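You operate a simulated robot arm through the tools that you are given. There is no shell and no other tool. Be economical: measure what you need, move in short steps, check, and stop when the job is done.

You are at the controls of a simulated robot arm. One attempt, no reset.

TASK
Press the alarm button three times.

Only the result counts: the job must be done as asked and must still hold three seconds after the hand-in. Knocking over, shifting, dropping, spilling or breaking anything else fails it.

THE ROBOT
A 7-joint arm with a two-finger parallel gripper on a trunk, on a base that drives. Base frame: it is fixed to the floor where the robot stands at the start and does not move with it; the origin is under the middle of the robot, x ahead of it, y to its left, z up. Units: cm, degrees, N and s.
It reaches about 92.7 cm from its shoulder. Its first joint turns from -166.0 to 166.0 degrees. Places, roughly: alarm button [70, 0, 140]. Payload 1.57 kg.
The TCP is the grasp point between the finger pads, 3 cm short of the fingertips. In the tool frame z runs along the fingers and y along their closing line. Largest opening 11 cm; finger width 2.4, thickness 1.2; the body of the gripper, 4.8 by 11.2 cm, starts 7.8 cm behind the TCP.
Orientation is that of the tool frame in the base frame, as a unit quaternion [x, y, z, w]. With the fingers straight down and closing along the base's y, the tool's x points along the base's -x, its y along +y and its z along -z.

THE INTERFACE
- The arm moves only by the tool play_rows. Its argument "series" is a list of rows, each a list of 6 numbers: the shift along the tool's x, y, z in cm, then the turn, a rotation vector about the tool's x, y, z in degrees. In form: [[x, y, z, ax, ay, az], ...]. A call has 1 to 10 rows; each row is the pose to reach, as a shift and turn from the pose commanded when the call began, along the tool's axes at that moment. "fingers" is the finger opening in cm, from 0 to 11, set as the call begins (left out, the last holds). Each row takes 0.2 s and may step no farther than 5 cm and 8.6 degrees from the row before; otherwise, or with a gripper value out of range, the whole call is refused. A pose out of reach is approached as far as the arm can. The call stops where the force on the tool passes 40 N (or 10 N more than at its start, if that is more) or the arm is blocked; 0.2 s more then pass. The fingers move at their own pace (about 4.5 cm/s each) and stop on an object; they squeeze with about 32 N. The grip force told is the motor's: it shows also when the fingers shut on nothing. Time passes only in rows, and 0.2 s behind the last, so rows that repeat a pose let the fingers close. It gives the time, the measured TCP pose, the force on the tool (base axes), the opening and the grip force at its end, in the units of the frame above (readings bear some noise).
- Cameras (640 x 400 px; columns grow to the right, rows downward): "scene" is now at [5.03, 14.1, 137.89]; the picture's right is [-0.11, -0.99, 0.00], its down [-0.36, 0.04, -0.93] and it looks along [0.93, -0.10, -0.37] (base axes); focal length 271 px, centre (320, 200). "wrist" rides on the gripper at [-3.6, 0, -8] in the tool frame; the picture's right is [0.00, -1.00, 0.00], its down [0.97, 0.00, -0.24] and it looks along [0.24, 0.00, 0.97] (tool axes); focal length 218 px, centre (320, 200). There is no depth. A picture from a camera that has moved, and an enlarged one, comes with that camera's place and axes in the base frame and with its lens. The place of the scene camera against the robot may be out by one fixed shift of up to 2.5 cm in any direction.
- get_image(camera): a new picture of that camera. No time passes.
- move_column(by): slides the trunk up (or, below 0, down) by that many cm; the arm and the scene camera ride with it, the base frame stays. It gives what a move gives, with no picture.
- base_move(legs): drives the robot by 1 to 6 legs, each [ahead, turn to the left] in cm and degrees, along the robot's own axes; the way and the turn of a leg run together, so that a leg with both is an arc; at most 150 cm and 180 degrees a leg. The arm and the cameras ride along, it lands a little off, and it stops where it bumps. It gives what a move gives.
- aim_head(pan, tilt): turns the head with the scene camera to pan (to the left, within 155 degrees either way) and tilt (down, from -29 to 69), counted from straight ahead of the robot. It gives what a move gives.
- close_up(camera, box): a new picture of the part [left, top, right, bottom] of that camera's present view, enlarged. No time passes.
- job_done(): hands the job in; it is judged then, once.

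Go step by step. Nothing tells you exact positions but the pictures and the camera data: compare them with the known pose of the tool, close in by small moves and look again before you grip or let go. The budget is 120 turns and 90 pictures, counting those below and the enlarged ones. Unless the task says otherwise, let go and move clear before handing in, and close with one line.

The tools are called after "Emit:" as name(argument=value, ...) on one line, values as JSON. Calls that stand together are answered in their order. play_rows: Moves the arm, as the interface text tells. Its arguments: {"type":"object","properties":{"series":{"type":"array"},"fingers":{"type":"number"}},"required":["series"]} The other tools are called the same way: move_column (by) slides the trunk up or down; base_move (legs) drives the base; aim_head (pan, tilt) turns the head that bears the scene camera; get_image (camera) takes a picture; close_up (camera, box) takes an enlarged picture of a part of a camera's view; job_done () hands the job in.

At the start:

```text
time: 0.0
eef_pos: [40.07, 7.23, 100.04]
ee_rot: [-0.001, 1.0, 0.0, -0.001]
wrist_force: [-0.2, -0.5, 0.1]
gripper_width: 10.99
grasp_force: 0.1
trunk travel left (down, up): [-27.5, 31.5]
robot x, y, heading: [0.08, 0.02, -0.0]
head pan, tilt: [-6.4, 21.4]
```

scene: 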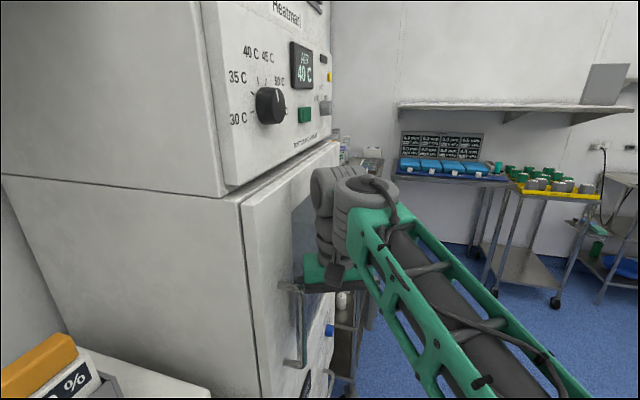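
wrist: 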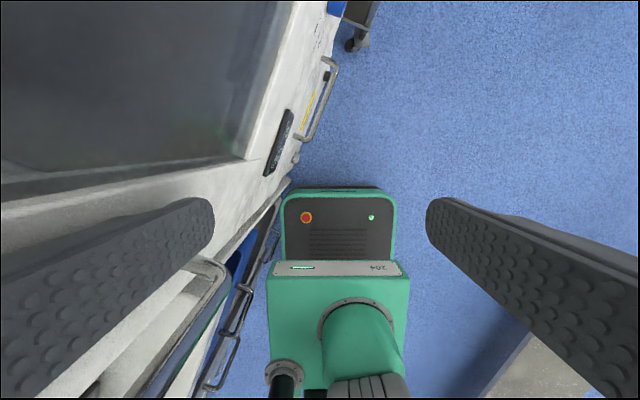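

I see an incubator with a control panel (knob, display, buttons) on the face turned to the right. I'll enlarge the panel to find the alarm button.

Emit:
close_up(camera="scene", box=[210, 0, 350, 160])

Emit:
aim_head(pan=10, tilt=0)

Emit:
get_image(camera="scene")

```text
2.50 times, centred on (280, 80) of scene
camera zoom: at [5.03, 14.1, 137.89], right [-0.11, -0.99, 0.0], down [-0.36, 0.04, -0.93], along [0.93, -0.1, -0.37], focal length 678 px, centre (420, 500)
```

zoom: 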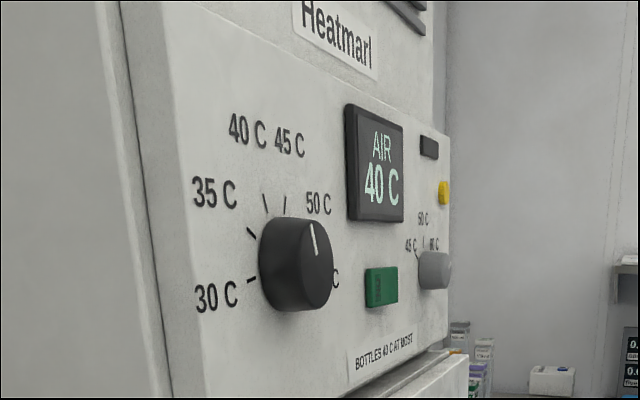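

```text
time: 0.8
eef_pos: [39.95, 7.07, 99.94]
ee_rot: [0.0, 1.0, 0.0, -0.001]
wrist_force: [0.5, 0.5, 0.5]
gripper_width: 11.02
grasp_force: 0.1
trunk travel left (down, up): [-27.5, 31.5]
robot x, y, heading: [0.2, -0.2, -0.3]
head pan, tilt: [10.0, 0.0]
```

```text
86 pictures are left
camera scene: at [4.66, 16.69, 141.35], right [0.17, -0.98, 0.0], down [0.0, 0.0, -1.0], along [0.98, 0.17, 0.0], focal length 271 px, centre (320, 200)
```

scene: 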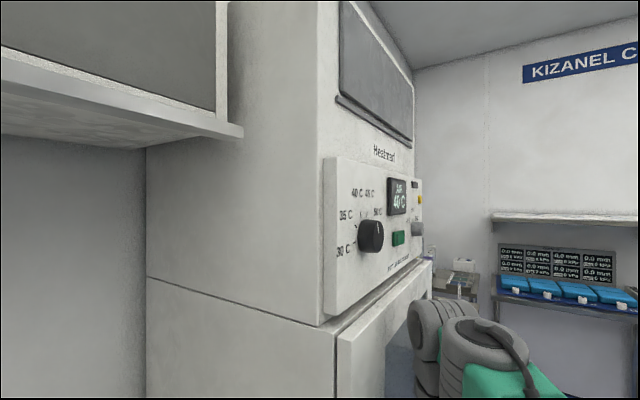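

The yellow button at the panel's far right is the candidate, and the panel faces partly away from me. I look around for floor space so I can face it.

Emit:
aim_head(pan=-60, tilt=35)

Emit:
get_image(camera="scene")

Emit:
aim_head(pan=-130, tilt=35)

Emit:
get_image(camera="scene")

Emit:
aim_head(pan=0, tilt=55)

Emit:
get_image(camera="scene")

```text
time: 2.3
eef_pos: [40.03, 7.25, 100.0]
ee_rot: [0.0, 1.0, 0.0, 0.0]
wrist_force: [0.1, -0.1, -0.6]
gripper_width: 11.01
grasp_force: 0.0
trunk travel left (down, up): [-27.5, 31.5]
robot x, y, heading: [-0.06, -0.13, 0.2]
head pan, tilt: [-60.0, 35.0]
```

```text
85 pictures are left
camera scene: at [0.2, 7.51, 135.74], right [-0.87, -0.5, 0.0], down [-0.29, 0.5, -0.82], along [0.41, -0.71, -0.57], focal length 271 px, centre (320, 200)
```

scene: 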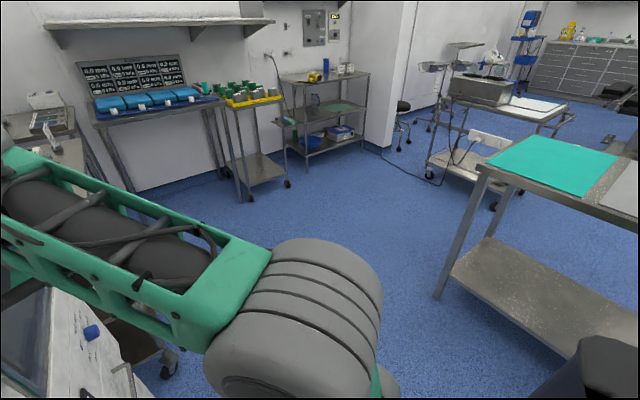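

```text
time: 3.7
eef_pos: [39.99, 7.25, 100.04]
ee_rot: [0.0, 1.0, 0.0, 0.0]
wrist_force: [0.5, 0.1, -0.2]
gripper_width: 11.0
grasp_force: 0.0
trunk travel left (down, up): [-27.5, 31.5]
robot x, y, heading: [-0.05, 0.0, -0.0]
head pan, tilt: [-130.0, 35.0]
```

```text
84 pictures are left
camera scene: at [-9.86, 8.38, 135.74], right [-0.77, 0.64, 0.0], down [0.37, 0.44, -0.82], along [-0.53, -0.63, -0.57], focal length 271 px, centre (320, 200)
```

scene: 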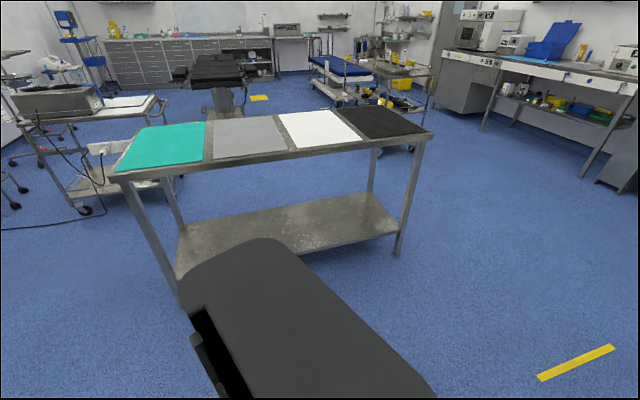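

```text
time: 5.8
eef_pos: [39.98, 7.21, 99.92]
ee_rot: [0.0, 1.0, 0.0, 0.0]
wrist_force: [0.2, 0.5, 0.0]
gripper_width: 11.0
grasp_force: 0.1
trunk travel left (down, up): [-27.5, 31.5]
robot x, y, heading: [-0.07, -0.02, 0.0]
head pan, tilt: [0.0, 55.0]
```

```text
83 pictures are left
camera scene: at [3.0, 15.13, 132.92], right [0.0, -1.0, 0.0], down [-0.82, 0.0, -0.57], along [0.57, 0.0, -0.82], focal length 271 px, centre (320, 200)
```

scene: 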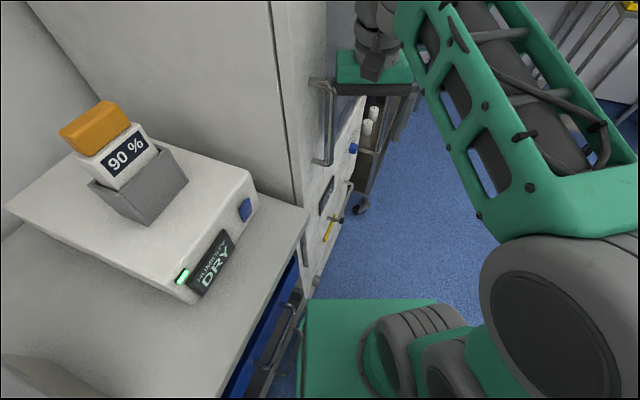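

The floor to the right ahead is free, and the arm should reach the panel from here. I move the hand to the right, away from the cabinet, and raise the trunk.

Emit:
play_rows(series=[[0, -4, 0, 0, 0, 0], [0, -8, 0, 0, 0, 0], [0, -12, 0, 0, 0, 0], [0, -16, 0, 0, 0, 0], [0, -20, 0, 0, 0, 0], [0, -22, 0, 0, 0, 0]], fingers=0)

Emit:
move_column(by=25)

Emit:
aim_head(pan=-5, tilt=25)

Emit:
get_image(camera="scene")

Emit:
get_image(camera="wrist")

```text
time: 7.2
eef_pos: [39.86, -15.05, 100.0]
ee_rot: [0.001, 1.0, 0.0, 0.0]
wrist_force: [0.3, 0.9, 0.1]
gripper_width: 0.02
grasp_force: 7.8
trunk travel left (down, up): [-27.5, 31.5]
robot x, y, heading: [0.02, -0.03, -0.2]
head pan, tilt: [0.0, 55.0]
```

```text
time: 9.8
eef_pos: [39.91, -15.01, 125.02]
ee_rot: [0.0, 1.0, 0.0, 0.0]
wrist_force: [-0.1, -0.1, -0.3]
gripper_width: 0.0
grasp_force: 21.3
trunk travel left (down, up): [-52.5, 6.5]
robot x, y, heading: [-0.53, -0.31, -0.1]
head pan, tilt: [0.0, 55.0]
```

```text
time: 10.7
eef_pos: [39.91, -15.02, 125.14]
ee_rot: [0.0, 1.0, 0.0, 0.0]
wrist_force: [0.0, -0.2, 0.0]
gripper_width: 0.02
grasp_force: 21.4
trunk travel left (down, up): [-52.5, 6.5]
robot x, y, heading: [0.09, -0.43, 0.1]
head pan, tilt: [-5.0, 25.0]
```

```text
82 pictures are left
camera scene: at [4.97, 14.33, 162.31], right [-0.09, -1.0, 0.0], down [-0.42, 0.04, -0.91], along [0.9, -0.08, -0.42], focal length 271 px, centre (320, 200)
```

scene: 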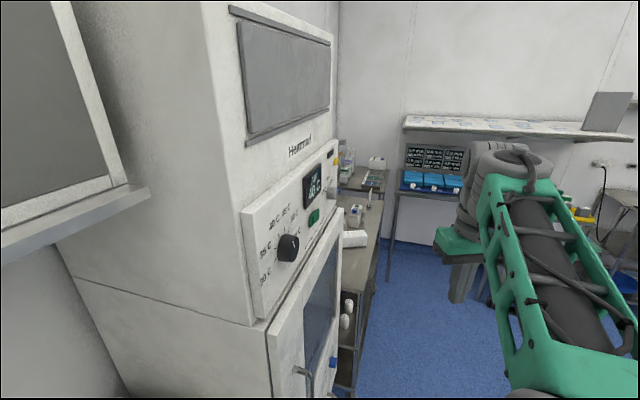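

```text
81 pictures are left
camera wrist: at [43.52, -15.07, 132.98], right [0.0, -1.0, 0.0], down [-0.97, 0.0, 0.24], along [-0.24, 0.0, -0.97], focal length 218 px, centre (320, 200)
```

wrist: 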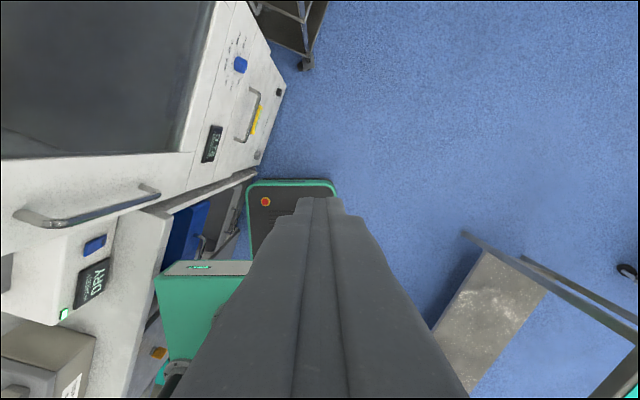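

The hand is clear of the incubator. I now turn it to point left (+y) while shifting it ahead and up.

Emit:
play_rows(series=[[-1, -1.3, -1.3, -8.5, 0, 0], [-2, -2.6, -2.6, -17, 0, 0], [-3, -3.9, -3.9, -25.5, 0, 0], [-4, -5.2, -5.2, -34, 0, 0], [-5, -6.5, -6.5, -42.5, 0, 0], [-6, -7.8, -7.8, -51, 0, 0], [-7, -9.1, -9.1, -59.5, 0, 0], [-8, -10.4, -10.4, -68, 0, 0], [-9, -11.7, -11.7, -76.5, 0, 0], [-10, -13, -13, -85, 0, 0]])

Emit:
get_image(camera="wrist")

Emit:
get_image(camera="scene")

```text
time: 12.9
eef_pos: [41.64, -17.79, 125.61]
ee_rot: [0.0, 0.981, 0.195, 0.0]
wrist_force: [0.4, 0.0, 0.4]
gripper_width: 0.0
grasp_force: 21.0
out of reach, approached as far as the arm can: row 3, 4, 5, 6, 7, 8, 9, 10
trunk travel left (down, up): [-52.5, 6.5]
robot x, y, heading: [-0.09, -0.22, 0.3]
head pan, tilt: [-5.0, 25.0]
```

```text
80 pictures are left
camera wrist: at [45.3, -20.98, 132.99], right [0.0, -0.92, -0.38], down [-0.97, -0.09, 0.22], along [-0.24, 0.37, -0.9], focal length 218 px, centre (320, 200)
```

wrist: 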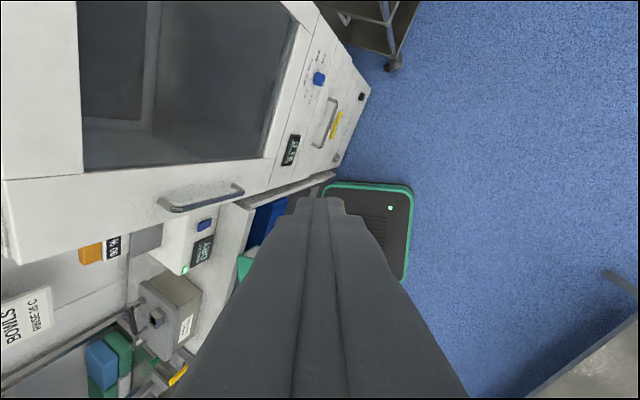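

```text
79 pictures are left
camera scene: at [4.97, 14.32, 162.32], right [-0.09, -1.0, 0.0], down [-0.42, 0.04, -0.91], along [0.9, -0.08, -0.42], focal length 271 px, centre (320, 200)
```

scene: 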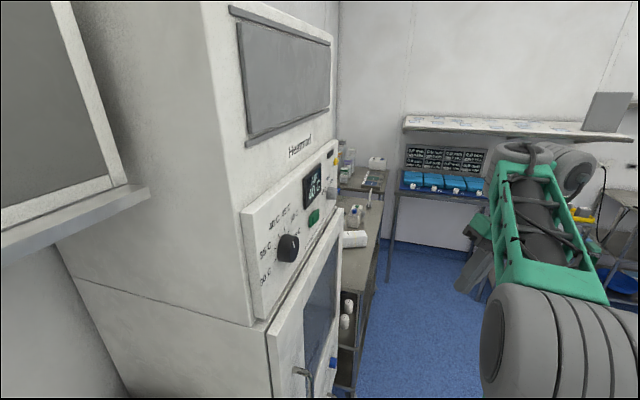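

The arm could not roll that way beyond about 22°. I go back to straight down and instead pitch the hand forward.

Emit:
play_rows(series=[[0, 0, 0, 7.5, 0, 0], [0, 0, 0, 15, 0, 0], [0, 0, 0, 22.5, 0, 0]])

Emit:
play_rows(series=[[0, 0, -1, 0, -8, 0], [0, 0, -2, 0, -16, 0], [0, 0, -3, 0, -24, 0], [0, 0, -4, 0, -32, 0], [0, 0, -5, 0, -40, 0], [0, 0, -6, 0, -48, 0]])

```text
time: 13.7
eef_pos: [41.55, -17.91, 125.49]
ee_rot: [0.0, 1.0, 0.016, -0.002]
wrist_force: [0.0, -0.8, -0.4]
gripper_width: 0.0
grasp_force: 21.2
trunk travel left (down, up): [-52.5, 6.5]
robot x, y, heading: [-0.22, -0.56, 0.4]
head pan, tilt: [-5.0, 25.0]
```

```text
time: 15.1
eef_pos: [37.53, -16.61, 136.84]
ee_rot: [0.0, 0.923, 0.007, 0.386]
wrist_force: [0.0, 0.3, 0.0]
gripper_width: 0.02
grasp_force: 21.4
out of reach, approached as far as the arm can: row 1, 2, 5, 6
trunk travel left (down, up): [-52.5, 6.5]
robot x, y, heading: [-0.09, -0.24, 0.1]
head pan, tilt: [-5.0, 25.0]
```

The hand pitched about 45° forward. I look at the arm's posture.

Emit:
get_image(camera="scene")

Emit:
get_image(camera="wrist")

```text
78 pictures are left
camera scene: at [5.07, 14.26, 162.44], right [-0.09, -1.0, 0.0], down [-0.42, 0.04, -0.91], along [0.9, -0.08, -0.42], focal length 271 px, centre (320, 200)
```

scene: 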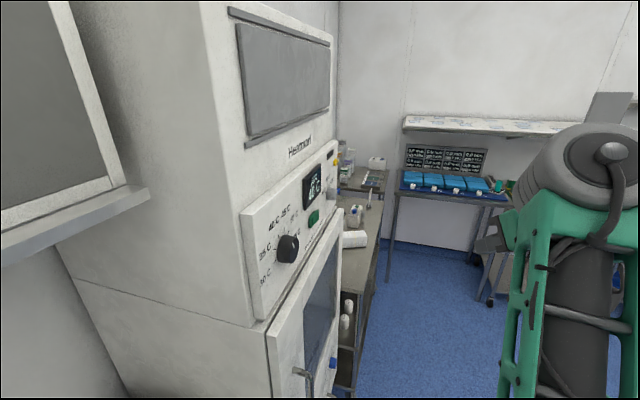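

```text
77 pictures are left
camera wrist: at [34.41, -16.88, 144.94], right [0.01, -1.0, -0.01], down [-0.85, 0.0, -0.52], along [0.52, 0.02, -0.85], focal length 218 px, centre (320, 200)
```

wrist: 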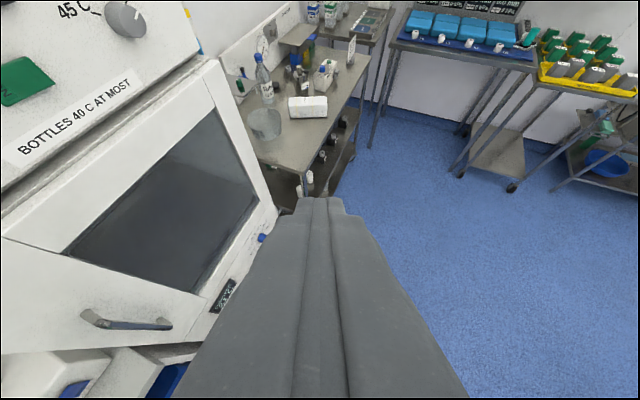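

Now I extend ahead and pitch further toward horizontal.

Emit:
play_rows(series=[[-1.5, -1, 1.5, 0, -8, 0], [-3, -2, 3, 0, -16, 0], [-4.5, -3, 4.5, 0, -24, 0], [-6, -4, 6, 0, -32, 0], [-7, -5, 7, 0, -40, 0]])

Emit:
get_image(camera="wrist")

```text
time: 15.9
eef_pos: [37.69, -14.99, 136.81]
ee_rot: [0.018, 0.918, 0.052, 0.392]
wrist_force: [0.0, -0.5, 0.1]
gripper_width: 0.03
grasp_force: 21.6
out of reach, approached as far as the arm can: row 1, 2, 3
trunk travel left (down, up): [-52.5, 6.5]
robot x, y, heading: [-0.11, -0.34, -0.1]
head pan, tilt: [-5.0, 25.0]
stopped in row 3: the arm was blocked; the commanded pose is now the measured one
```

```text
76 pictures are left
camera wrist: at [34.43, -16.02, 144.99], right [0.01, -0.99, -0.11], down [-0.84, 0.05, -0.53], along [0.53, 0.1, -0.84], focal length 218 px, centre (320, 200)
```

wrist: 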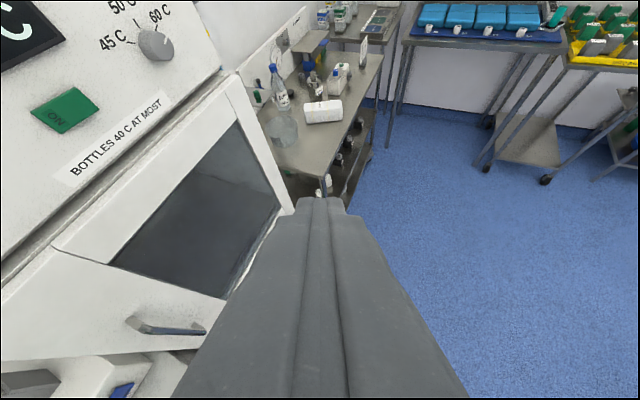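

The wrist is probably folded too close to the trunk. I extend the hand ahead first without turning.

Emit:
play_rows(series=[[-2, -1, 2, 0, 0, 0], [-4, -2, 4, 0, 0, 0], [-6, -3, 6, 0, 0, 0], [-8, -4, 8, 0, 0, 0], [-10, -5, 10, 0, 0, 0], [-12, -6, 12, 0, 0, 0]])

Emit:
play_rows(series=[[0, 0, 0, 0, -8, 0], [0, 0, 0, 0, -16, 0], [0, 0, 0, 0, -24, 0], [0, 0, 0, 0, -32, 0], [0, 0, 0, 0, -40, 0]])

Emit:
get_image(camera="scene")

```text
time: 17.3
eef_pos: [55.4, -22.65, 141.28]
ee_rot: [0.016, 0.92, 0.053, 0.387]
wrist_force: [0.4, 1.0, -0.3]
gripper_width: 0.0
grasp_force: 21.4
out of reach, approached as far as the arm can: row 1, 2, 3, 4, 5, 6
trunk travel left (down, up): [-52.5, 6.5]
robot x, y, heading: [-0.22, -0.37, -0.1]
head pan, tilt: [-5.0, 25.0]
```

```text
time: 18.5
eef_pos: [55.52, -24.21, 147.2]
ee_rot: [0.038, 0.871, 0.032, 0.489]
wrist_force: [0.8, -0.7, -1.7]
gripper_width: 0.0
grasp_force: 21.7
out of reach, approached as far as the arm can: row 1, 2, 3, 4, 5
trunk travel left (down, up): [-52.5, 6.5]
robot x, y, heading: [-0.07, -0.06, 0.0]
head pan, tilt: [-5.0, 25.0]
```

```text
75 pictures are left
camera scene: at [5.18, 14.17, 162.32], right [-0.09, -1.0, 0.0], down [-0.42, 0.04, -0.91], along [0.9, -0.08, -0.42], focal length 271 px, centre (320, 200)
```

scene: 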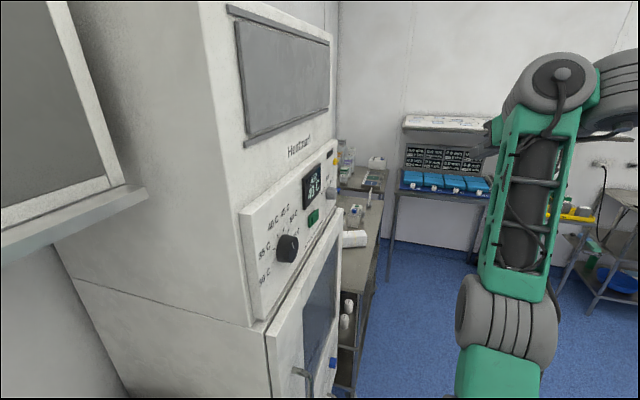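

The arm again stopped partway. I look at the whole arm to see what limits it.

Emit:
aim_head(pan=-40, tilt=50)

Emit:
get_image(camera="scene")

Emit:
aim_head(pan=-30, tilt=10)

Emit:
get_image(camera="scene")

Emit:
get_image(camera="wrist")

```text
time: 19.5
eef_pos: [55.35, -24.01, 147.33]
ee_rot: [0.036, 0.87, 0.031, 0.491]
wrist_force: [-0.1, 0.6, 0.1]
gripper_width: 0.0
grasp_force: 21.5
trunk travel left (down, up): [-52.5, 6.5]
robot x, y, heading: [0.13, -0.27, -0.2]
head pan, tilt: [-40.0, 50.0]
```

```text
74 pictures are left
camera scene: at [1.7, 10.17, 158.57], right [-0.64, -0.77, 0.0], down [-0.59, 0.49, -0.64], along [0.49, -0.41, -0.77], focal length 271 px, centre (320, 200)
```

scene: 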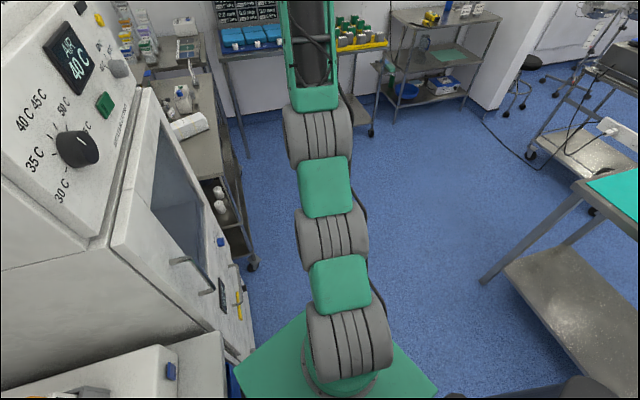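

```text
time: 20.6
eef_pos: [55.22, -24.02, 147.46]
ee_rot: [0.037, 0.87, 0.031, 0.491]
wrist_force: [0.7, -0.6, 0.2]
gripper_width: 0.0
grasp_force: 21.9
trunk travel left (down, up): [-52.5, 6.5]
robot x, y, heading: [-0.25, -0.33, -0.0]
head pan, tilt: [-30.0, 10.0]
```

```text
73 pictures are left
camera scene: at [3.84, 10.47, 164.75], right [-0.5, -0.87, 0.0], down [-0.15, 0.09, -0.98], along [0.85, -0.49, -0.17], focal length 271 px, centre (320, 200)
```

scene: 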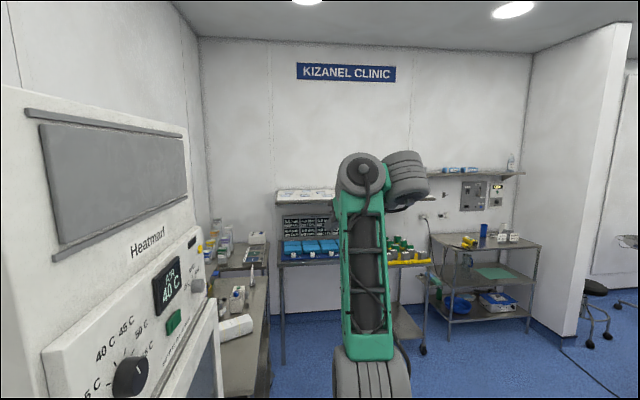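

```text
72 pictures are left
camera wrist: at [50.27, -24.57, 154.57], right [-0.03, -1.0, -0.09], down [-0.71, 0.09, -0.7], along [0.71, 0.04, -0.71], focal length 218 px, centre (320, 200)
```

wrist: 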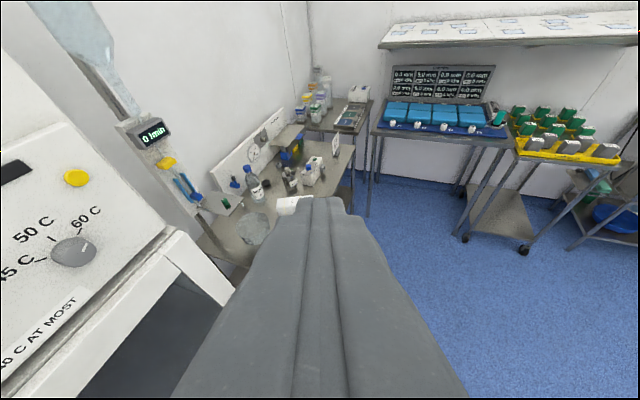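

The arm is near its upper reach here, so an inclined hand will do: I'll try yawing it left about the vertical while lowering slightly.

Emit:
play_rows(series=[[0.15, 0.3, 0.5, -6.8, 0, -4.2], [0.3, 0.6, 1.0, -13.6, 0, -8.4], [0.45, 0.9, 1.5, -20.4, 0, -12.6], [0.6, 1.2, 2.0, -27.2, 0, -16.8]])

Emit:
get_image(camera="wrist")

```text
time: 21.6
eef_pos: [58.05, -18.15, 145.75]
ee_rot: [-0.071, 0.887, 0.04, 0.454]
wrist_force: [-0.6, 0.3, -0.5]
gripper_width: 0.0
grasp_force: 21.4
out of reach, approached as far as the arm can: row 1, 2, 3, 4
trunk travel left (down, up): [-52.5, 6.5]
robot x, y, heading: [-0.07, -0.47, 0.1]
head pan, tilt: [-30.0, 10.0]
```

```text
71 pictures are left
camera wrist: at [53.74, -18.99, 153.32], right [0.16, -0.99, -0.01], down [-0.75, -0.12, -0.65], along [0.64, 0.11, -0.76], focal length 218 px, centre (320, 200)
```

wrist: 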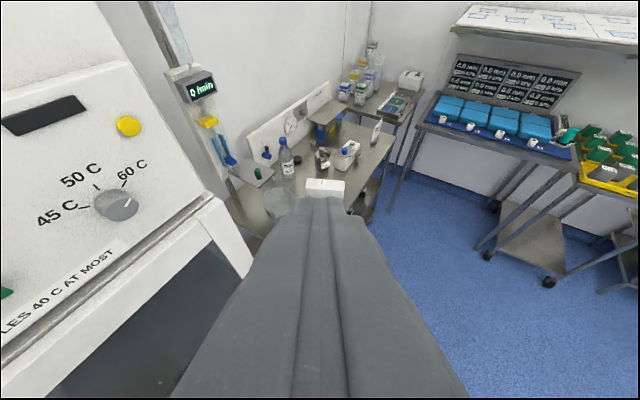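

The yellow button triangulates to about (69, 1, 142). Rolling the hand 90° about its own axis puts its slim side to the panel and the camera on the free side; I try that.

Emit:
play_rows(series=[[0, 0, 0, 0, 0, 8], [0, 0, 0, 0, 0, 16], [0, 0, 0, 0, 0, 24], [0, 0, 0, 0, 0, 32], [0, 0, 0, 0, 0, 40], [0, 0, 0, 0, 0, 48], [0, 0, 0, 0, 0, 56], [0, 0, 0, 0, 0, 64], [0, 0, 0, 0, 0, 72], [0, 0, 0, 0, 0, 80]])

Emit:
get_image(camera="wrist")

Emit:
get_image(camera="scene")

```text
time: 22.9
eef_pos: [58.16, -18.28, 145.71]
ee_rot: [0.266, 0.85, 0.203, 0.408]
wrist_force: [-0.4, -0.5, -2.0]
gripper_width: 0.0
grasp_force: 21.4
trunk travel left (down, up): [-52.5, 6.5]
robot x, y, heading: [0.56, -0.1, -0.1]
head pan, tilt: [-30.0, 10.0]
stopped in row 6: the force on the tool passed its limit (the readings are from after the stop); the commanded pose is now the measured one
```

```text
70 pictures are left
camera wrist: at [53.69, -21.57, 152.41], right [-0.29, -0.78, -0.56], down [-0.7, 0.57, -0.43], along [0.65, 0.27, -0.71], focal length 218 px, centre (320, 200)
```

wrist: 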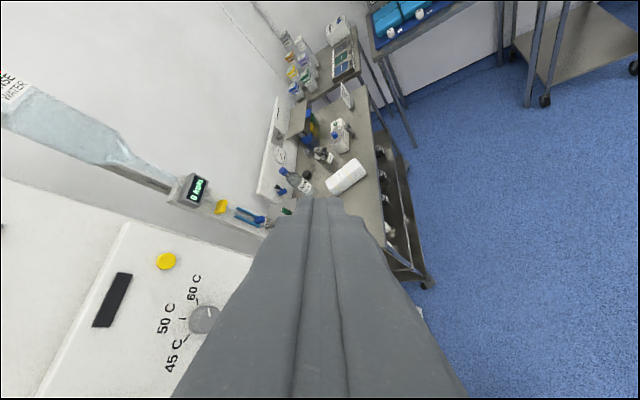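

```text
69 pictures are left
camera scene: at [3.84, 10.47, 164.75], right [-0.5, -0.87, 0.0], down [-0.15, 0.09, -0.98], along [0.85, -0.49, -0.17], focal length 271 px, centre (320, 200)
```

scene: 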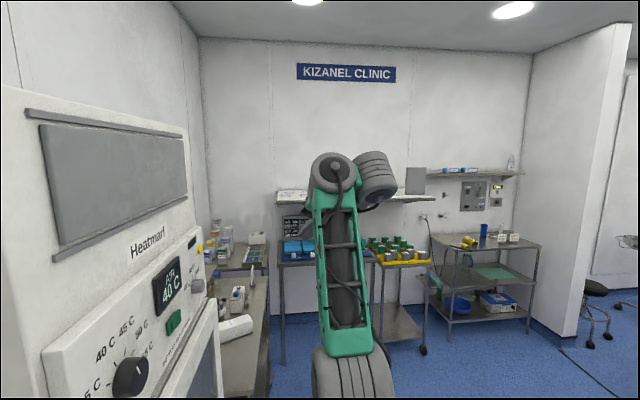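

The arm is stretched nearly straight upward, which is what limits it. I raise the trunk fully, undo the roll and lower the hand to give the arm slack.

Emit:
play_rows(series=[[0, 0, 0, 0, 0, -8], [0, 0, 0, 0, 0, -16], [0, 0, 0, 0, 0, -24], [0, 0, 0, 0, 0, -32], [0, 0, 0, 0, 0, -40]])

Emit:
move_column(by=6.3)

Emit:
play_rows(series=[[2.4, 0, 1.8, 0, 0, 0], [4.8, 0, 3.6, 0, 0, 0], [7.2, 0, 5.4, 0, 0, 0], [9.6, 0, 7.2, 0, 0, 0], [12, 0, 9, 0, 0, 0]])

```text
time: 24.1
eef_pos: [58.23, -18.29, 145.6]
ee_rot: [-0.042, 0.889, 0.052, 0.453]
wrist_force: [-0.8, 0.4, 0.1]
gripper_width: 0.0
grasp_force: 21.3
trunk travel left (down, up): [-52.5, 6.5]
robot x, y, heading: [0.08, -0.28, 0.1]
head pan, tilt: [-30.0, 10.0]
```

```text
time: 25.1
eef_pos: [58.2, -18.22, 151.95]
ee_rot: [-0.041, 0.889, 0.053, 0.452]
wrist_force: [0.3, 0.1, 0.0]
gripper_width: 0.0
grasp_force: 21.2
trunk travel left (down, up): [-58.8, 0.2]
robot x, y, heading: [-0.07, -0.22, -0.0]
head pan, tilt: [-30.0, 10.0]
```

```text
time: 26.3
eef_pos: [60.71, -19.32, 148.21]
ee_rot: [-0.041, 0.89, 0.053, 0.452]
wrist_force: [-0.4, -0.1, -0.2]
gripper_width: 0.01
grasp_force: 20.7
out of reach, approached as far as the arm can: row 1, 2, 3, 4, 5
trunk travel left (down, up): [-58.8, 0.2]
robot x, y, heading: [0.14, -0.07, 0.2]
head pan, tilt: [-30.0, 10.0]
```

The arm still refuses to lower. I look at its posture again.

Emit:
aim_head(pan=-20, tilt=40)

Emit:
get_image(camera="scene")

```text
time: 27.3
eef_pos: [60.68, -19.35, 148.24]
ee_rot: [-0.04, 0.89, 0.053, 0.451]
wrist_force: [0.1, -0.2, 0.2]
gripper_width: 0.0
grasp_force: 21.2
trunk travel left (down, up): [-58.8, 0.2]
robot x, y, heading: [0.02, -0.18, -0.2]
head pan, tilt: [-20.0, 40.0]
```

```text
68 pictures are left
camera scene: at [3.78, 12.21, 166.29], right [-0.34, -0.94, 0.0], down [-0.6, 0.22, -0.77], along [0.72, -0.26, -0.64], focal length 271 px, centre (320, 200)
```

scene: 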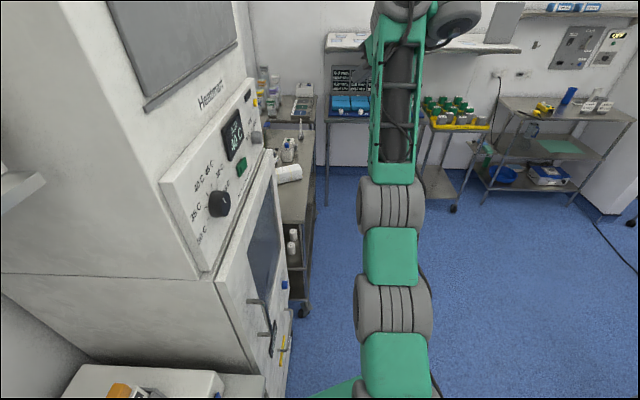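

The arm looks almost straight. I test small pull-back moves to bring it back into a bent posture.

Emit:
play_rows(series=[[2.9, -1, -0.3, 0, 0, 0], [5.8, -2, -0.6, 0, 0, 0], [8.7, -3, -0.9, 0, 0, 0]])

Emit:
play_rows(series=[[0, 0, 0, 0, -4, 0], [0, 0, 0, 0, -8, 0]])

```text
time: 28.1
eef_pos: [60.58, -21.24, 146.99]
ee_rot: [-0.038, 0.894, 0.045, 0.445]
wrist_force: [0.2, 0.8, -0.2]
gripper_width: 0.0
grasp_force: 21.5
out of reach, approached as far as the arm can: row 1, 2, 3
trunk travel left (down, up): [-58.8, 0.2]
robot x, y, heading: [-0.1, -0.15, -0.1]
head pan, tilt: [-20.0, 40.0]
```

```text
time: 28.7
eef_pos: [60.61, -21.29, 146.86]
ee_rot: [-0.039, 0.894, 0.046, 0.444]
wrist_force: [0.2, -0.3, 0.4]
gripper_width: 0.01
grasp_force: 21.4
out of reach, approached as far as the arm can: row 1, 2
trunk travel left (down, up): [-58.8, 0.2]
robot x, y, heading: [-0.1, 0.24, -0.1]
head pan, tilt: [-20.0, 40.0]
```

Inward motion is refused. I try going back along the way I came, with the hand pitching down again.

Emit:
play_rows(series=[[2, 0.5, -2, 0, 4, 0], [4, 1, -4, 0, 8, 0], [6, 1.5, -6, 0, 12, 0], [8, 2, -8, 0, 16, 0], [10, 2.5, -10, 0, 20, 0], [12, 3, -12, 0, 24, 0]])

```text
time: 30.1
eef_pos: [43.44, -19.68, 144.8]
ee_rot: [-0.046, 0.967, 0.036, 0.248]
wrist_force: [0.0, -0.8, 0.4]
gripper_width: 0.01
grasp_force: 21.4
out of reach, approached as far as the arm can: row 1, 2, 3, 4, 5
trunk travel left (down, up): [-58.8, 0.2]
robot x, y, heading: [0.03, -0.09, -0.1]
head pan, tilt: [-20.0, 40.0]
```

That worked. Now I try lowering from here.

Emit:
play_rows(series=[[1.44, 0, 2.63, 0, 0, 0], [2.9, 0, 5.26, 0, 0, 0], [4.3, 0, 7.9, 0, 0, 0], [5.8, 0, 10.5, 0, 0, 0]])

Emit:
get_image(camera="scene")

```text
time: 31.1
eef_pos: [43.96, -20.43, 143.33]
ee_rot: [-0.048, 0.967, 0.037, 0.246]
wrist_force: [-0.4, -0.3, -0.3]
gripper_width: 0.01
grasp_force: 21.1
out of reach, approached as far as the arm can: row 1, 2, 3, 4
trunk travel left (down, up): [-58.8, 0.2]
robot x, y, heading: [-0.04, -0.07, 0.2]
head pan, tilt: [-20.0, 40.0]
```

```text
67 pictures are left
camera scene: at [3.76, 12.23, 166.28], right [-0.34, -0.94, 0.0], down [-0.6, 0.22, -0.77], along [0.72, -0.26, -0.64], focal length 271 px, centre (320, 200)
```

scene: 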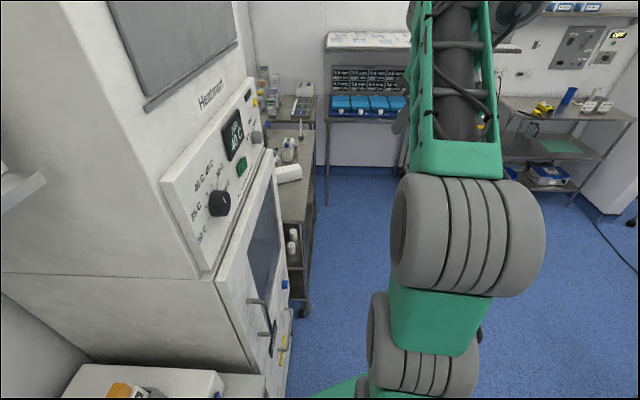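

Still limited here. I return to the original compact posture (hand straight down, further left) where the wrist had room, then pitch about the wrist.

Emit:
play_rows(series=[[1.5, 2, 1.4, 0, 7, 0], [3, 4, 2.8, 0, 14, 0], [4.6, 6, 4.3, 0, 21, 0], [6.2, 8, 5.7, 0, 28.5, 0], [7.7, 10, 7.2, 0, 28.5, 0], [9.3, 12, 8.6, 0, 28.5, 0], [9.3, 12, 8.6, 0, 28.5, 0]])

Emit:
get_image(camera="scene")

```text
time: 32.7
eef_pos: [38.6, -8.5, 132.12]
ee_rot: [-0.055, 0.998, 0.025, 0.002]
wrist_force: [0.8, 1.2, 0.3]
gripper_width: 0.0
grasp_force: 21.8
trunk travel left (down, up): [-58.8, 0.2]
robot x, y, heading: [-0.35, -0.47, -0.2]
head pan, tilt: [-20.0, 40.0]
```

```text
66 pictures are left
camera scene: at [3.78, 12.21, 166.29], right [-0.34, -0.94, 0.0], down [-0.6, 0.22, -0.77], along [0.72, -0.26, -0.64], focal length 271 px, centre (320, 200)
```

scene: 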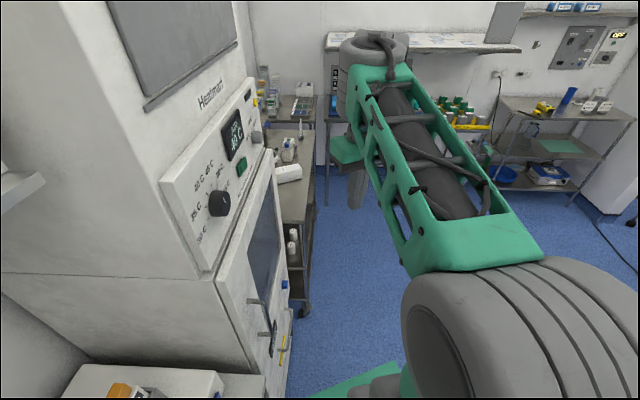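

The elbow is now bent with the forearm level. I pitch the hand about the wrist centre, letting the TCP swing ahead and up.

Emit:
play_rows(series=[[-2.9, 0, -0.2, 0, -8, 0], [-5.8, 0, -0.8, 0, -16, 0], [-8.5, 0, -1.8, 0, -24, 0], [-11.1, 0, -3.2, 0, -32, 0], [-13.5, 0, -4.9, 0, -40, 0], [-15.6, 0, -6.9, 0, -48, 0]])

Emit:
get_image(camera="scene")

```text
time: 34.1
eef_pos: [53.23, -7.11, 149.14]
ee_rot: [-0.04, 0.925, 0.042, 0.377]
wrist_force: [1.9, 0.2, 0.2]
gripper_width: 0.0
grasp_force: 21.6
out of reach, approached as far as the arm can: row 4, 5, 6
trunk travel left (down, up): [-58.8, 0.2]
robot x, y, heading: [0.13, -0.48, -0.0]
head pan, tilt: [-20.0, 40.0]
```

```text
65 pictures are left
camera scene: at [4.22, 12.18, 166.27], right [-0.34, -0.94, 0.0], down [-0.61, 0.22, -0.76], along [0.72, -0.26, -0.64], focal length 271 px, centre (320, 200)
```

scene: 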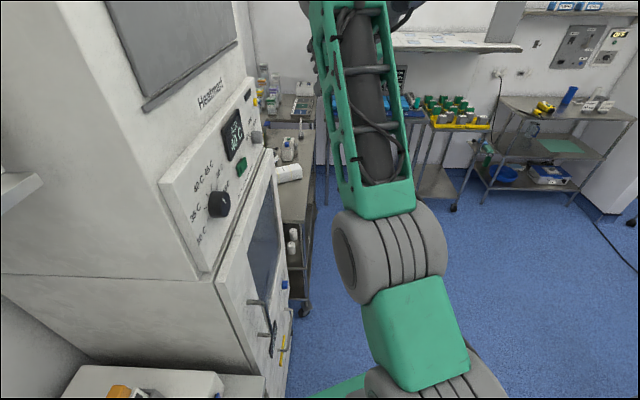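

The wrist joint won't open past about 115°, so instead the hand should bend sideways to the left with the forearm level. I return to the hand-down posture and roll about the forearm axis, pivoting on the wrist.

Emit:
play_rows(series=[[3, 0, -1, 0, 7.5, 0], [6, 0, -2, 0, 15, 0], [9, 0, -1.5, 0, 22.5, 0], [12, 0, 0, 0, 30, 0], [15, 0, 1, 0, 37.5, 0], [18, 0, 2, 0, 44.5, 0]])

Emit:
get_image(camera="scene")

```text
time: 35.5
eef_pos: [41.25, -7.67, 135.38]
ee_rot: [-0.052, 0.998, 0.023, 0.0]
wrist_force: [0.6, -0.7, 0.3]
gripper_width: 0.0
grasp_force: 21.2
trunk travel left (down, up): [-58.8, 0.2]
robot x, y, heading: [0.08, -0.19, -0.1]
head pan, tilt: [-20.0, 40.0]
```

```text
64 pictures are left
camera scene: at [3.8, 12.21, 166.29], right [-0.34, -0.94, 0.0], down [-0.6, 0.22, -0.77], along [0.72, -0.26, -0.64], focal length 271 px, centre (320, 200)
```

scene: 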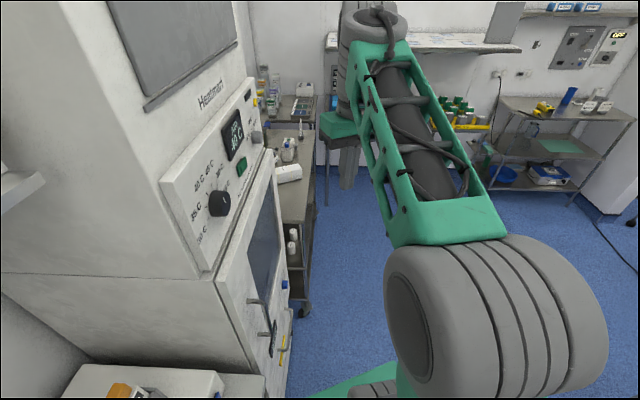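

Now the roll to the left, pivoting about the wrist.

Emit:
play_rows(series=[[0, 0.9, 0.8, -8, 0, 0], [0, 1.8, 1.2, -16, 0, 0], [0, 2.5, 1.2, -24, 0, 0], [0, 3.1, 0.8, -32, 0, 0]])

Emit:
get_image(camera="scene")

```text
time: 36.5
eef_pos: [40.69, -5.32, 133.19]
ee_rot: [-0.053, 0.978, 0.2, -0.008]
wrist_force: [-0.5, 0.0, -0.3]
gripper_width: 0.0
grasp_force: 20.8
out of reach, approached as far as the arm can: row 3, 4
trunk travel left (down, up): [-58.8, 0.2]
robot x, y, heading: [-0.1, 0.07, -0.1]
head pan, tilt: [-20.0, 40.0]
```

```text
63 pictures are left
camera scene: at [3.67, 12.26, 166.28], right [-0.34, -0.94, 0.0], down [-0.6, 0.22, -0.77], along [0.72, -0.26, -0.64], focal length 271 px, centre (320, 200)
```

scene: 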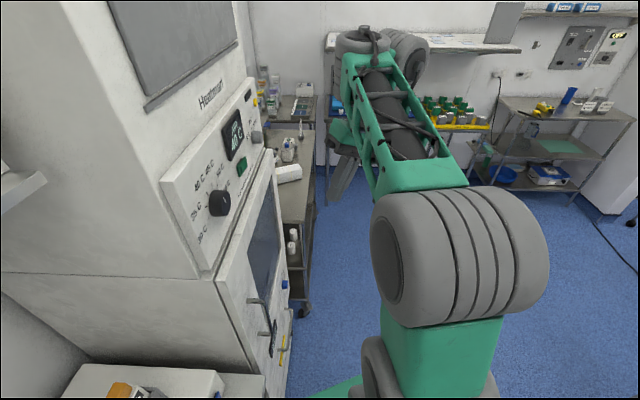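

Rolling stops at about 23° again; perhaps the last joint is at its limit. Since the finger roll is free for a press, I turn the hand about its own axis and try again.

Emit:
play_rows(series=[[0, 0, 0, 0, 0, -8], [0, 0, 0, 0, 0, -16], [0, 0, 0, 0, 0, -24], [0, 0, 0, 0, 0, -32], [0, 0, 0, 0, 0, -40]])

Emit:
play_rows(series=[[0, 0, 0, -6.1, -5.1, 0], [0, 0, 0, -12.2, -10.2, 0], [0, 0, 0, -18.3, -15.3, 0]])

```text
time: 37.7
eef_pos: [40.86, -5.41, 133.29]
ee_rot: [-0.386, 0.901, 0.19, 0.061]
wrist_force: [-0.7, -0.2, 0.3]
gripper_width: 0.01
grasp_force: 21.2
trunk travel left (down, up): [-58.8, 0.2]
robot x, y, heading: [-0.11, -0.03, -0.1]
head pan, tilt: [-20.0, 40.0]
```

```text
time: 38.5
eef_pos: [40.88, -5.48, 133.31]
ee_rot: [-0.385, 0.901, 0.191, 0.06]
wrist_force: [0.4, 0.2, 0.1]
gripper_width: 0.0
grasp_force: 21.2
out of reach, approached as far as the arm can: row 1, 2, 3
trunk travel left (down, up): [-58.8, 0.2]
robot x, y, heading: [-0.24, -0.13, -0.0]
head pan, tilt: [-20.0, 40.0]
```

The wrist evidently must stay folded over 105° to the forearm, so a 45°-down hand facing the panel is best. That calls for driving the robot round; I check the base's clearances first.

Emit:
aim_head(pan=60, tilt=65)

Emit:
get_image(camera="scene")

Emit:
aim_head(pan=140, tilt=45)

Emit:
get_image(camera="scene")

Emit:
aim_head(pan=0, tilt=69)

Emit:
get_image(camera="scene")

Emit:
get_image(camera="wrist")

```text
time: 40.0
eef_pos: [40.91, -5.34, 133.38]
ee_rot: [-0.384, 0.901, 0.191, 0.06]
wrist_force: [-0.9, 0.8, -0.9]
gripper_width: 0.0
grasp_force: 21.4
trunk travel left (down, up): [-58.8, 0.2]
robot x, y, heading: [0.0, -0.26, 0.2]
head pan, tilt: [60.0, 65.0]
```

```text
62 pictures are left
camera scene: at [-1.18, 20.38, 163.06], right [0.87, -0.5, 0.0], down [-0.45, -0.78, -0.42], along [0.21, 0.37, -0.91], focal length 271 px, centre (320, 200)
```

scene: 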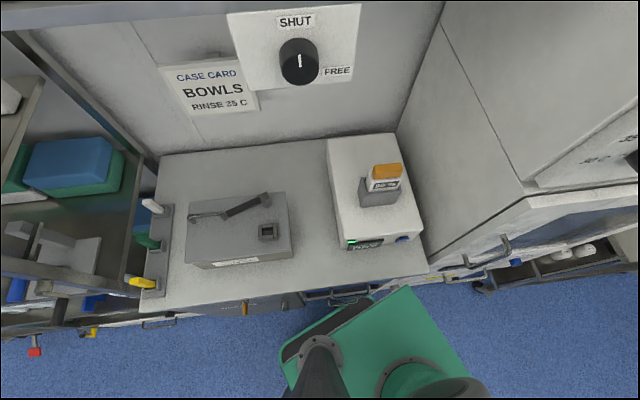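

```text
time: 41.5
eef_pos: [40.97, -5.35, 133.33]
ee_rot: [-0.385, 0.901, 0.19, 0.06]
wrist_force: [0.2, 0.3, 0.0]
gripper_width: 0.0
grasp_force: 21.4
trunk travel left (down, up): [-58.8, 0.2]
robot x, y, heading: [-0.26, -0.12, 0.1]
head pan, tilt: [140.0, 45.0]
```

```text
61 pictures are left
camera scene: at [-10.44, 20.36, 165.56], right [0.64, 0.77, 0.0], down [0.54, -0.45, -0.71], along [-0.54, 0.45, -0.71], focal length 271 px, centre (320, 200)
```

scene: 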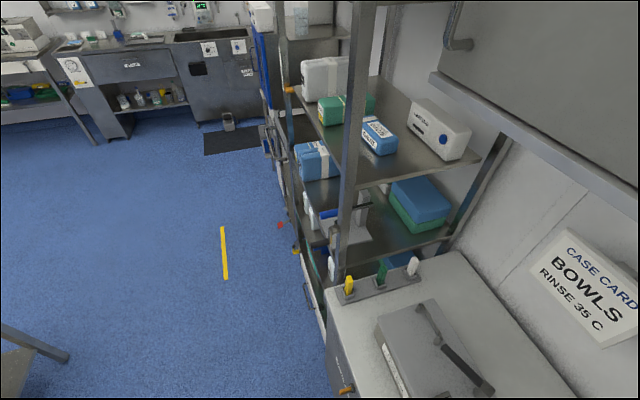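

```text
time: 43.8
eef_pos: [40.91, -5.36, 133.34]
ee_rot: [-0.385, 0.901, 0.191, 0.06]
wrist_force: [-0.8, 0.9, -0.2]
gripper_width: 0.01
grasp_force: 21.2
trunk travel left (down, up): [-58.8, 0.2]
robot x, y, heading: [-0.19, -0.22, 0.2]
head pan, tilt: [0.0, 68.8]
```

```text
60 pictures are left
camera scene: at [1.38, 15.13, 162.67], right [0.0, -1.0, 0.0], down [-0.93, 0.0, -0.36], along [0.36, 0.0, -0.93], focal length 271 px, centre (320, 200)
```

scene: 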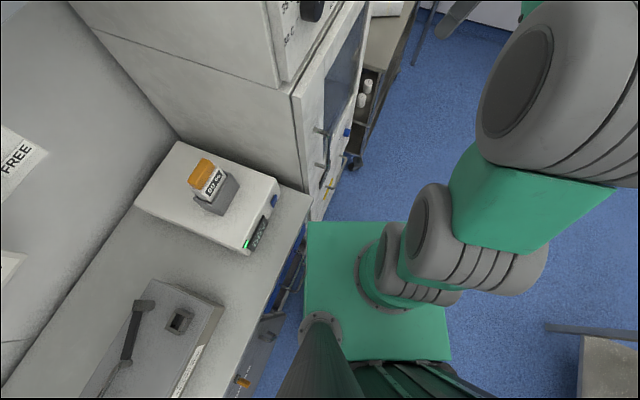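

```text
59 pictures are left
camera wrist: at [43.78, -6.2, 141.56], right [0.72, -0.63, -0.3], down [-0.67, -0.74, -0.03], along [-0.2, 0.22, -0.95], focal length 218 px, centre (320, 200)
```

wrist: 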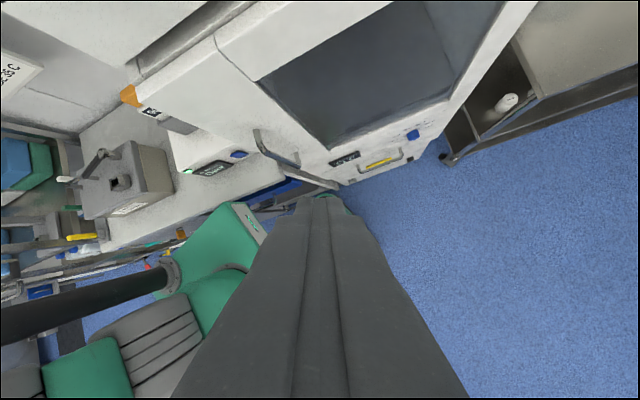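

The wall line is angled about 25° to my heading and there is open floor behind and to the right. I back off 15 cm, turn right, drive diagonally, then turn left to face the panel from about 64 cm.

Emit:
base_move(legs=[[-15, 0], [0, -47], [75, 0]])

Emit:
base_move(legs=[[0, 111]])

Emit:
aim_head(pan=-5, tilt=25)

Emit:
get_image(camera="scene")

```text
time: 50.9
eef_pos: [61.47, -86.97, 133.32]
ee_rot: [-0.004, 0.98, 0.152, 0.13]
wrist_force: [0.4, -0.4, 0.2]
gripper_width: 0.0
grasp_force: 21.5
trunk travel left (down, up): [-58.8, 0.2]
robot x, y, heading: [36.82, -53.98, -45.8]
head pan, tilt: [0.0, 68.8]
```

```text
time: 55.8
eef_pos: [60.02, -19.73, 133.3]
ee_rot: [0.798, -0.569, -0.195, 0.048]
wrist_force: [-0.3, -0.4, 0.0]
gripper_width: 0.02
grasp_force: 20.5
trunk travel left (down, up): [-58.8, 0.2]
robot x, y, heading: [36.7, -53.59, 62.7]
head pan, tilt: [0.0, 68.8]
```

```text
time: 57.0
eef_pos: [59.99, -19.75, 133.22]
ee_rot: [0.798, -0.568, -0.194, 0.048]
wrist_force: [0.4, 0.9, 0.5]
gripper_width: 0.01
grasp_force: 21.3
trunk travel left (down, up): [-58.8, 0.2]
robot x, y, heading: [36.61, -54.19, 62.5]
head pan, tilt: [-5.0, 25.0]
```

```text
58 pictures are left
camera scene: at [26.91, -44.52, 168.61], right [0.85, -0.53, 0.0], down [-0.23, -0.36, -0.91], along [0.48, 0.77, -0.42], focal length 271 px, centre (320, 200)
```

scene: 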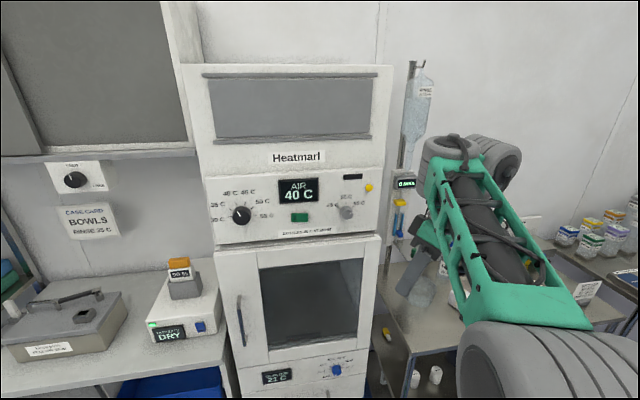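

Now I face the panel. I enlarge it to identify the alarm button.

Emit:
close_up(camera="scene", box=[260, 150, 420, 250])

Emit:
close_up(camera="scene", box=[230, 330, 390, 400])

```text
4.00 times, centred on (340, 200) of scene
camera zoom: at [26.91, -44.52, 168.61], right [0.85, -0.53, 0.0], down [-0.23, -0.36, -0.91], along [0.48, 0.77, -0.42], focal length 1084 px, centre (240, 200)
```

zoom: 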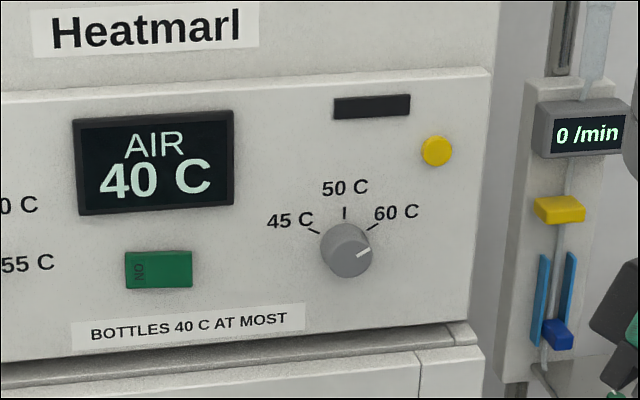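

```text
4.00 times, centred on (310, 365) of scene
camera zoom: at [26.91, -44.52, 168.61], right [0.85, -0.53, 0.0], down [-0.23, -0.36, -0.91], along [0.48, 0.77, -0.42], focal length 1084 px, centre (360, -460)
```

zoom: 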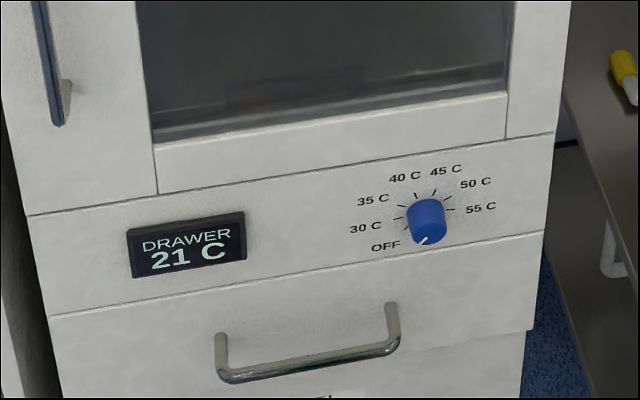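

The yellow round button at about (69.3, 0.9, 143) is the alarm button. I straighten the hand and pitch it forward from here, clear of the panel.

Emit:
play_rows(series=[[0, 0, 0, 0, 0, 8], [0, 0, 0, 0, 0, 16], [0, 0, 0, 0, 0, 24], [0, 0, 0, 0, 0, 32], [0, 0, 0, 0, 0, 40]])

Emit:
play_rows(series=[[0, 0, 0, 8, 0, 0], [0, 0, 0, 16, 0, 0], [0, 0, 0, 23, 0, 0], [0, 0, 0, 23, 0, 0]])

Emit:
play_rows(series=[[-1.5, 0, -1.0, 0, -8, 0], [-3, 0, -2, 0, -16, 0], [-4.5, 0, -3.5, 0, -24, 0], [-5.5, 0, -5, 0, -30, 0]])

```text
time: 58.1
eef_pos: [59.92, -19.7, 133.36]
ee_rot: [-0.554, 0.808, 0.166, -0.111]
wrist_force: [0.2, 0.2, 0.3]
gripper_width: 0.01
grasp_force: 21.4
trunk travel left (down, up): [-58.8, 0.2]
robot x, y, heading: [36.89, -53.86, 62.9]
head pan, tilt: [-5.0, 25.0]
```

```text
time: 59.1
eef_pos: [60.14, -19.73, 133.21]
ee_rot: [-0.566, 0.824, 0.011, -0.006]
wrist_force: [-0.1, 0.7, -0.3]
gripper_width: 0.0
grasp_force: 21.1
trunk travel left (down, up): [-58.8, 0.2]
robot x, y, heading: [36.64, -54.0, 62.7]
head pan, tilt: [-5.0, 25.0]
```

```text
time: 60.1
eef_pos: [62.06, -14.86, 138.48]
ee_rot: [-0.546, 0.795, 0.149, 0.217]
wrist_force: [-1.5, -0.4, 0.2]
gripper_width: 0.01
grasp_force: 21.7
out of reach, approached as far as the arm can: row 2
trunk travel left (down, up): [-58.8, 0.2]
robot x, y, heading: [36.75, -54.1, 62.7]
head pan, tilt: [-5.0, 25.0]
```

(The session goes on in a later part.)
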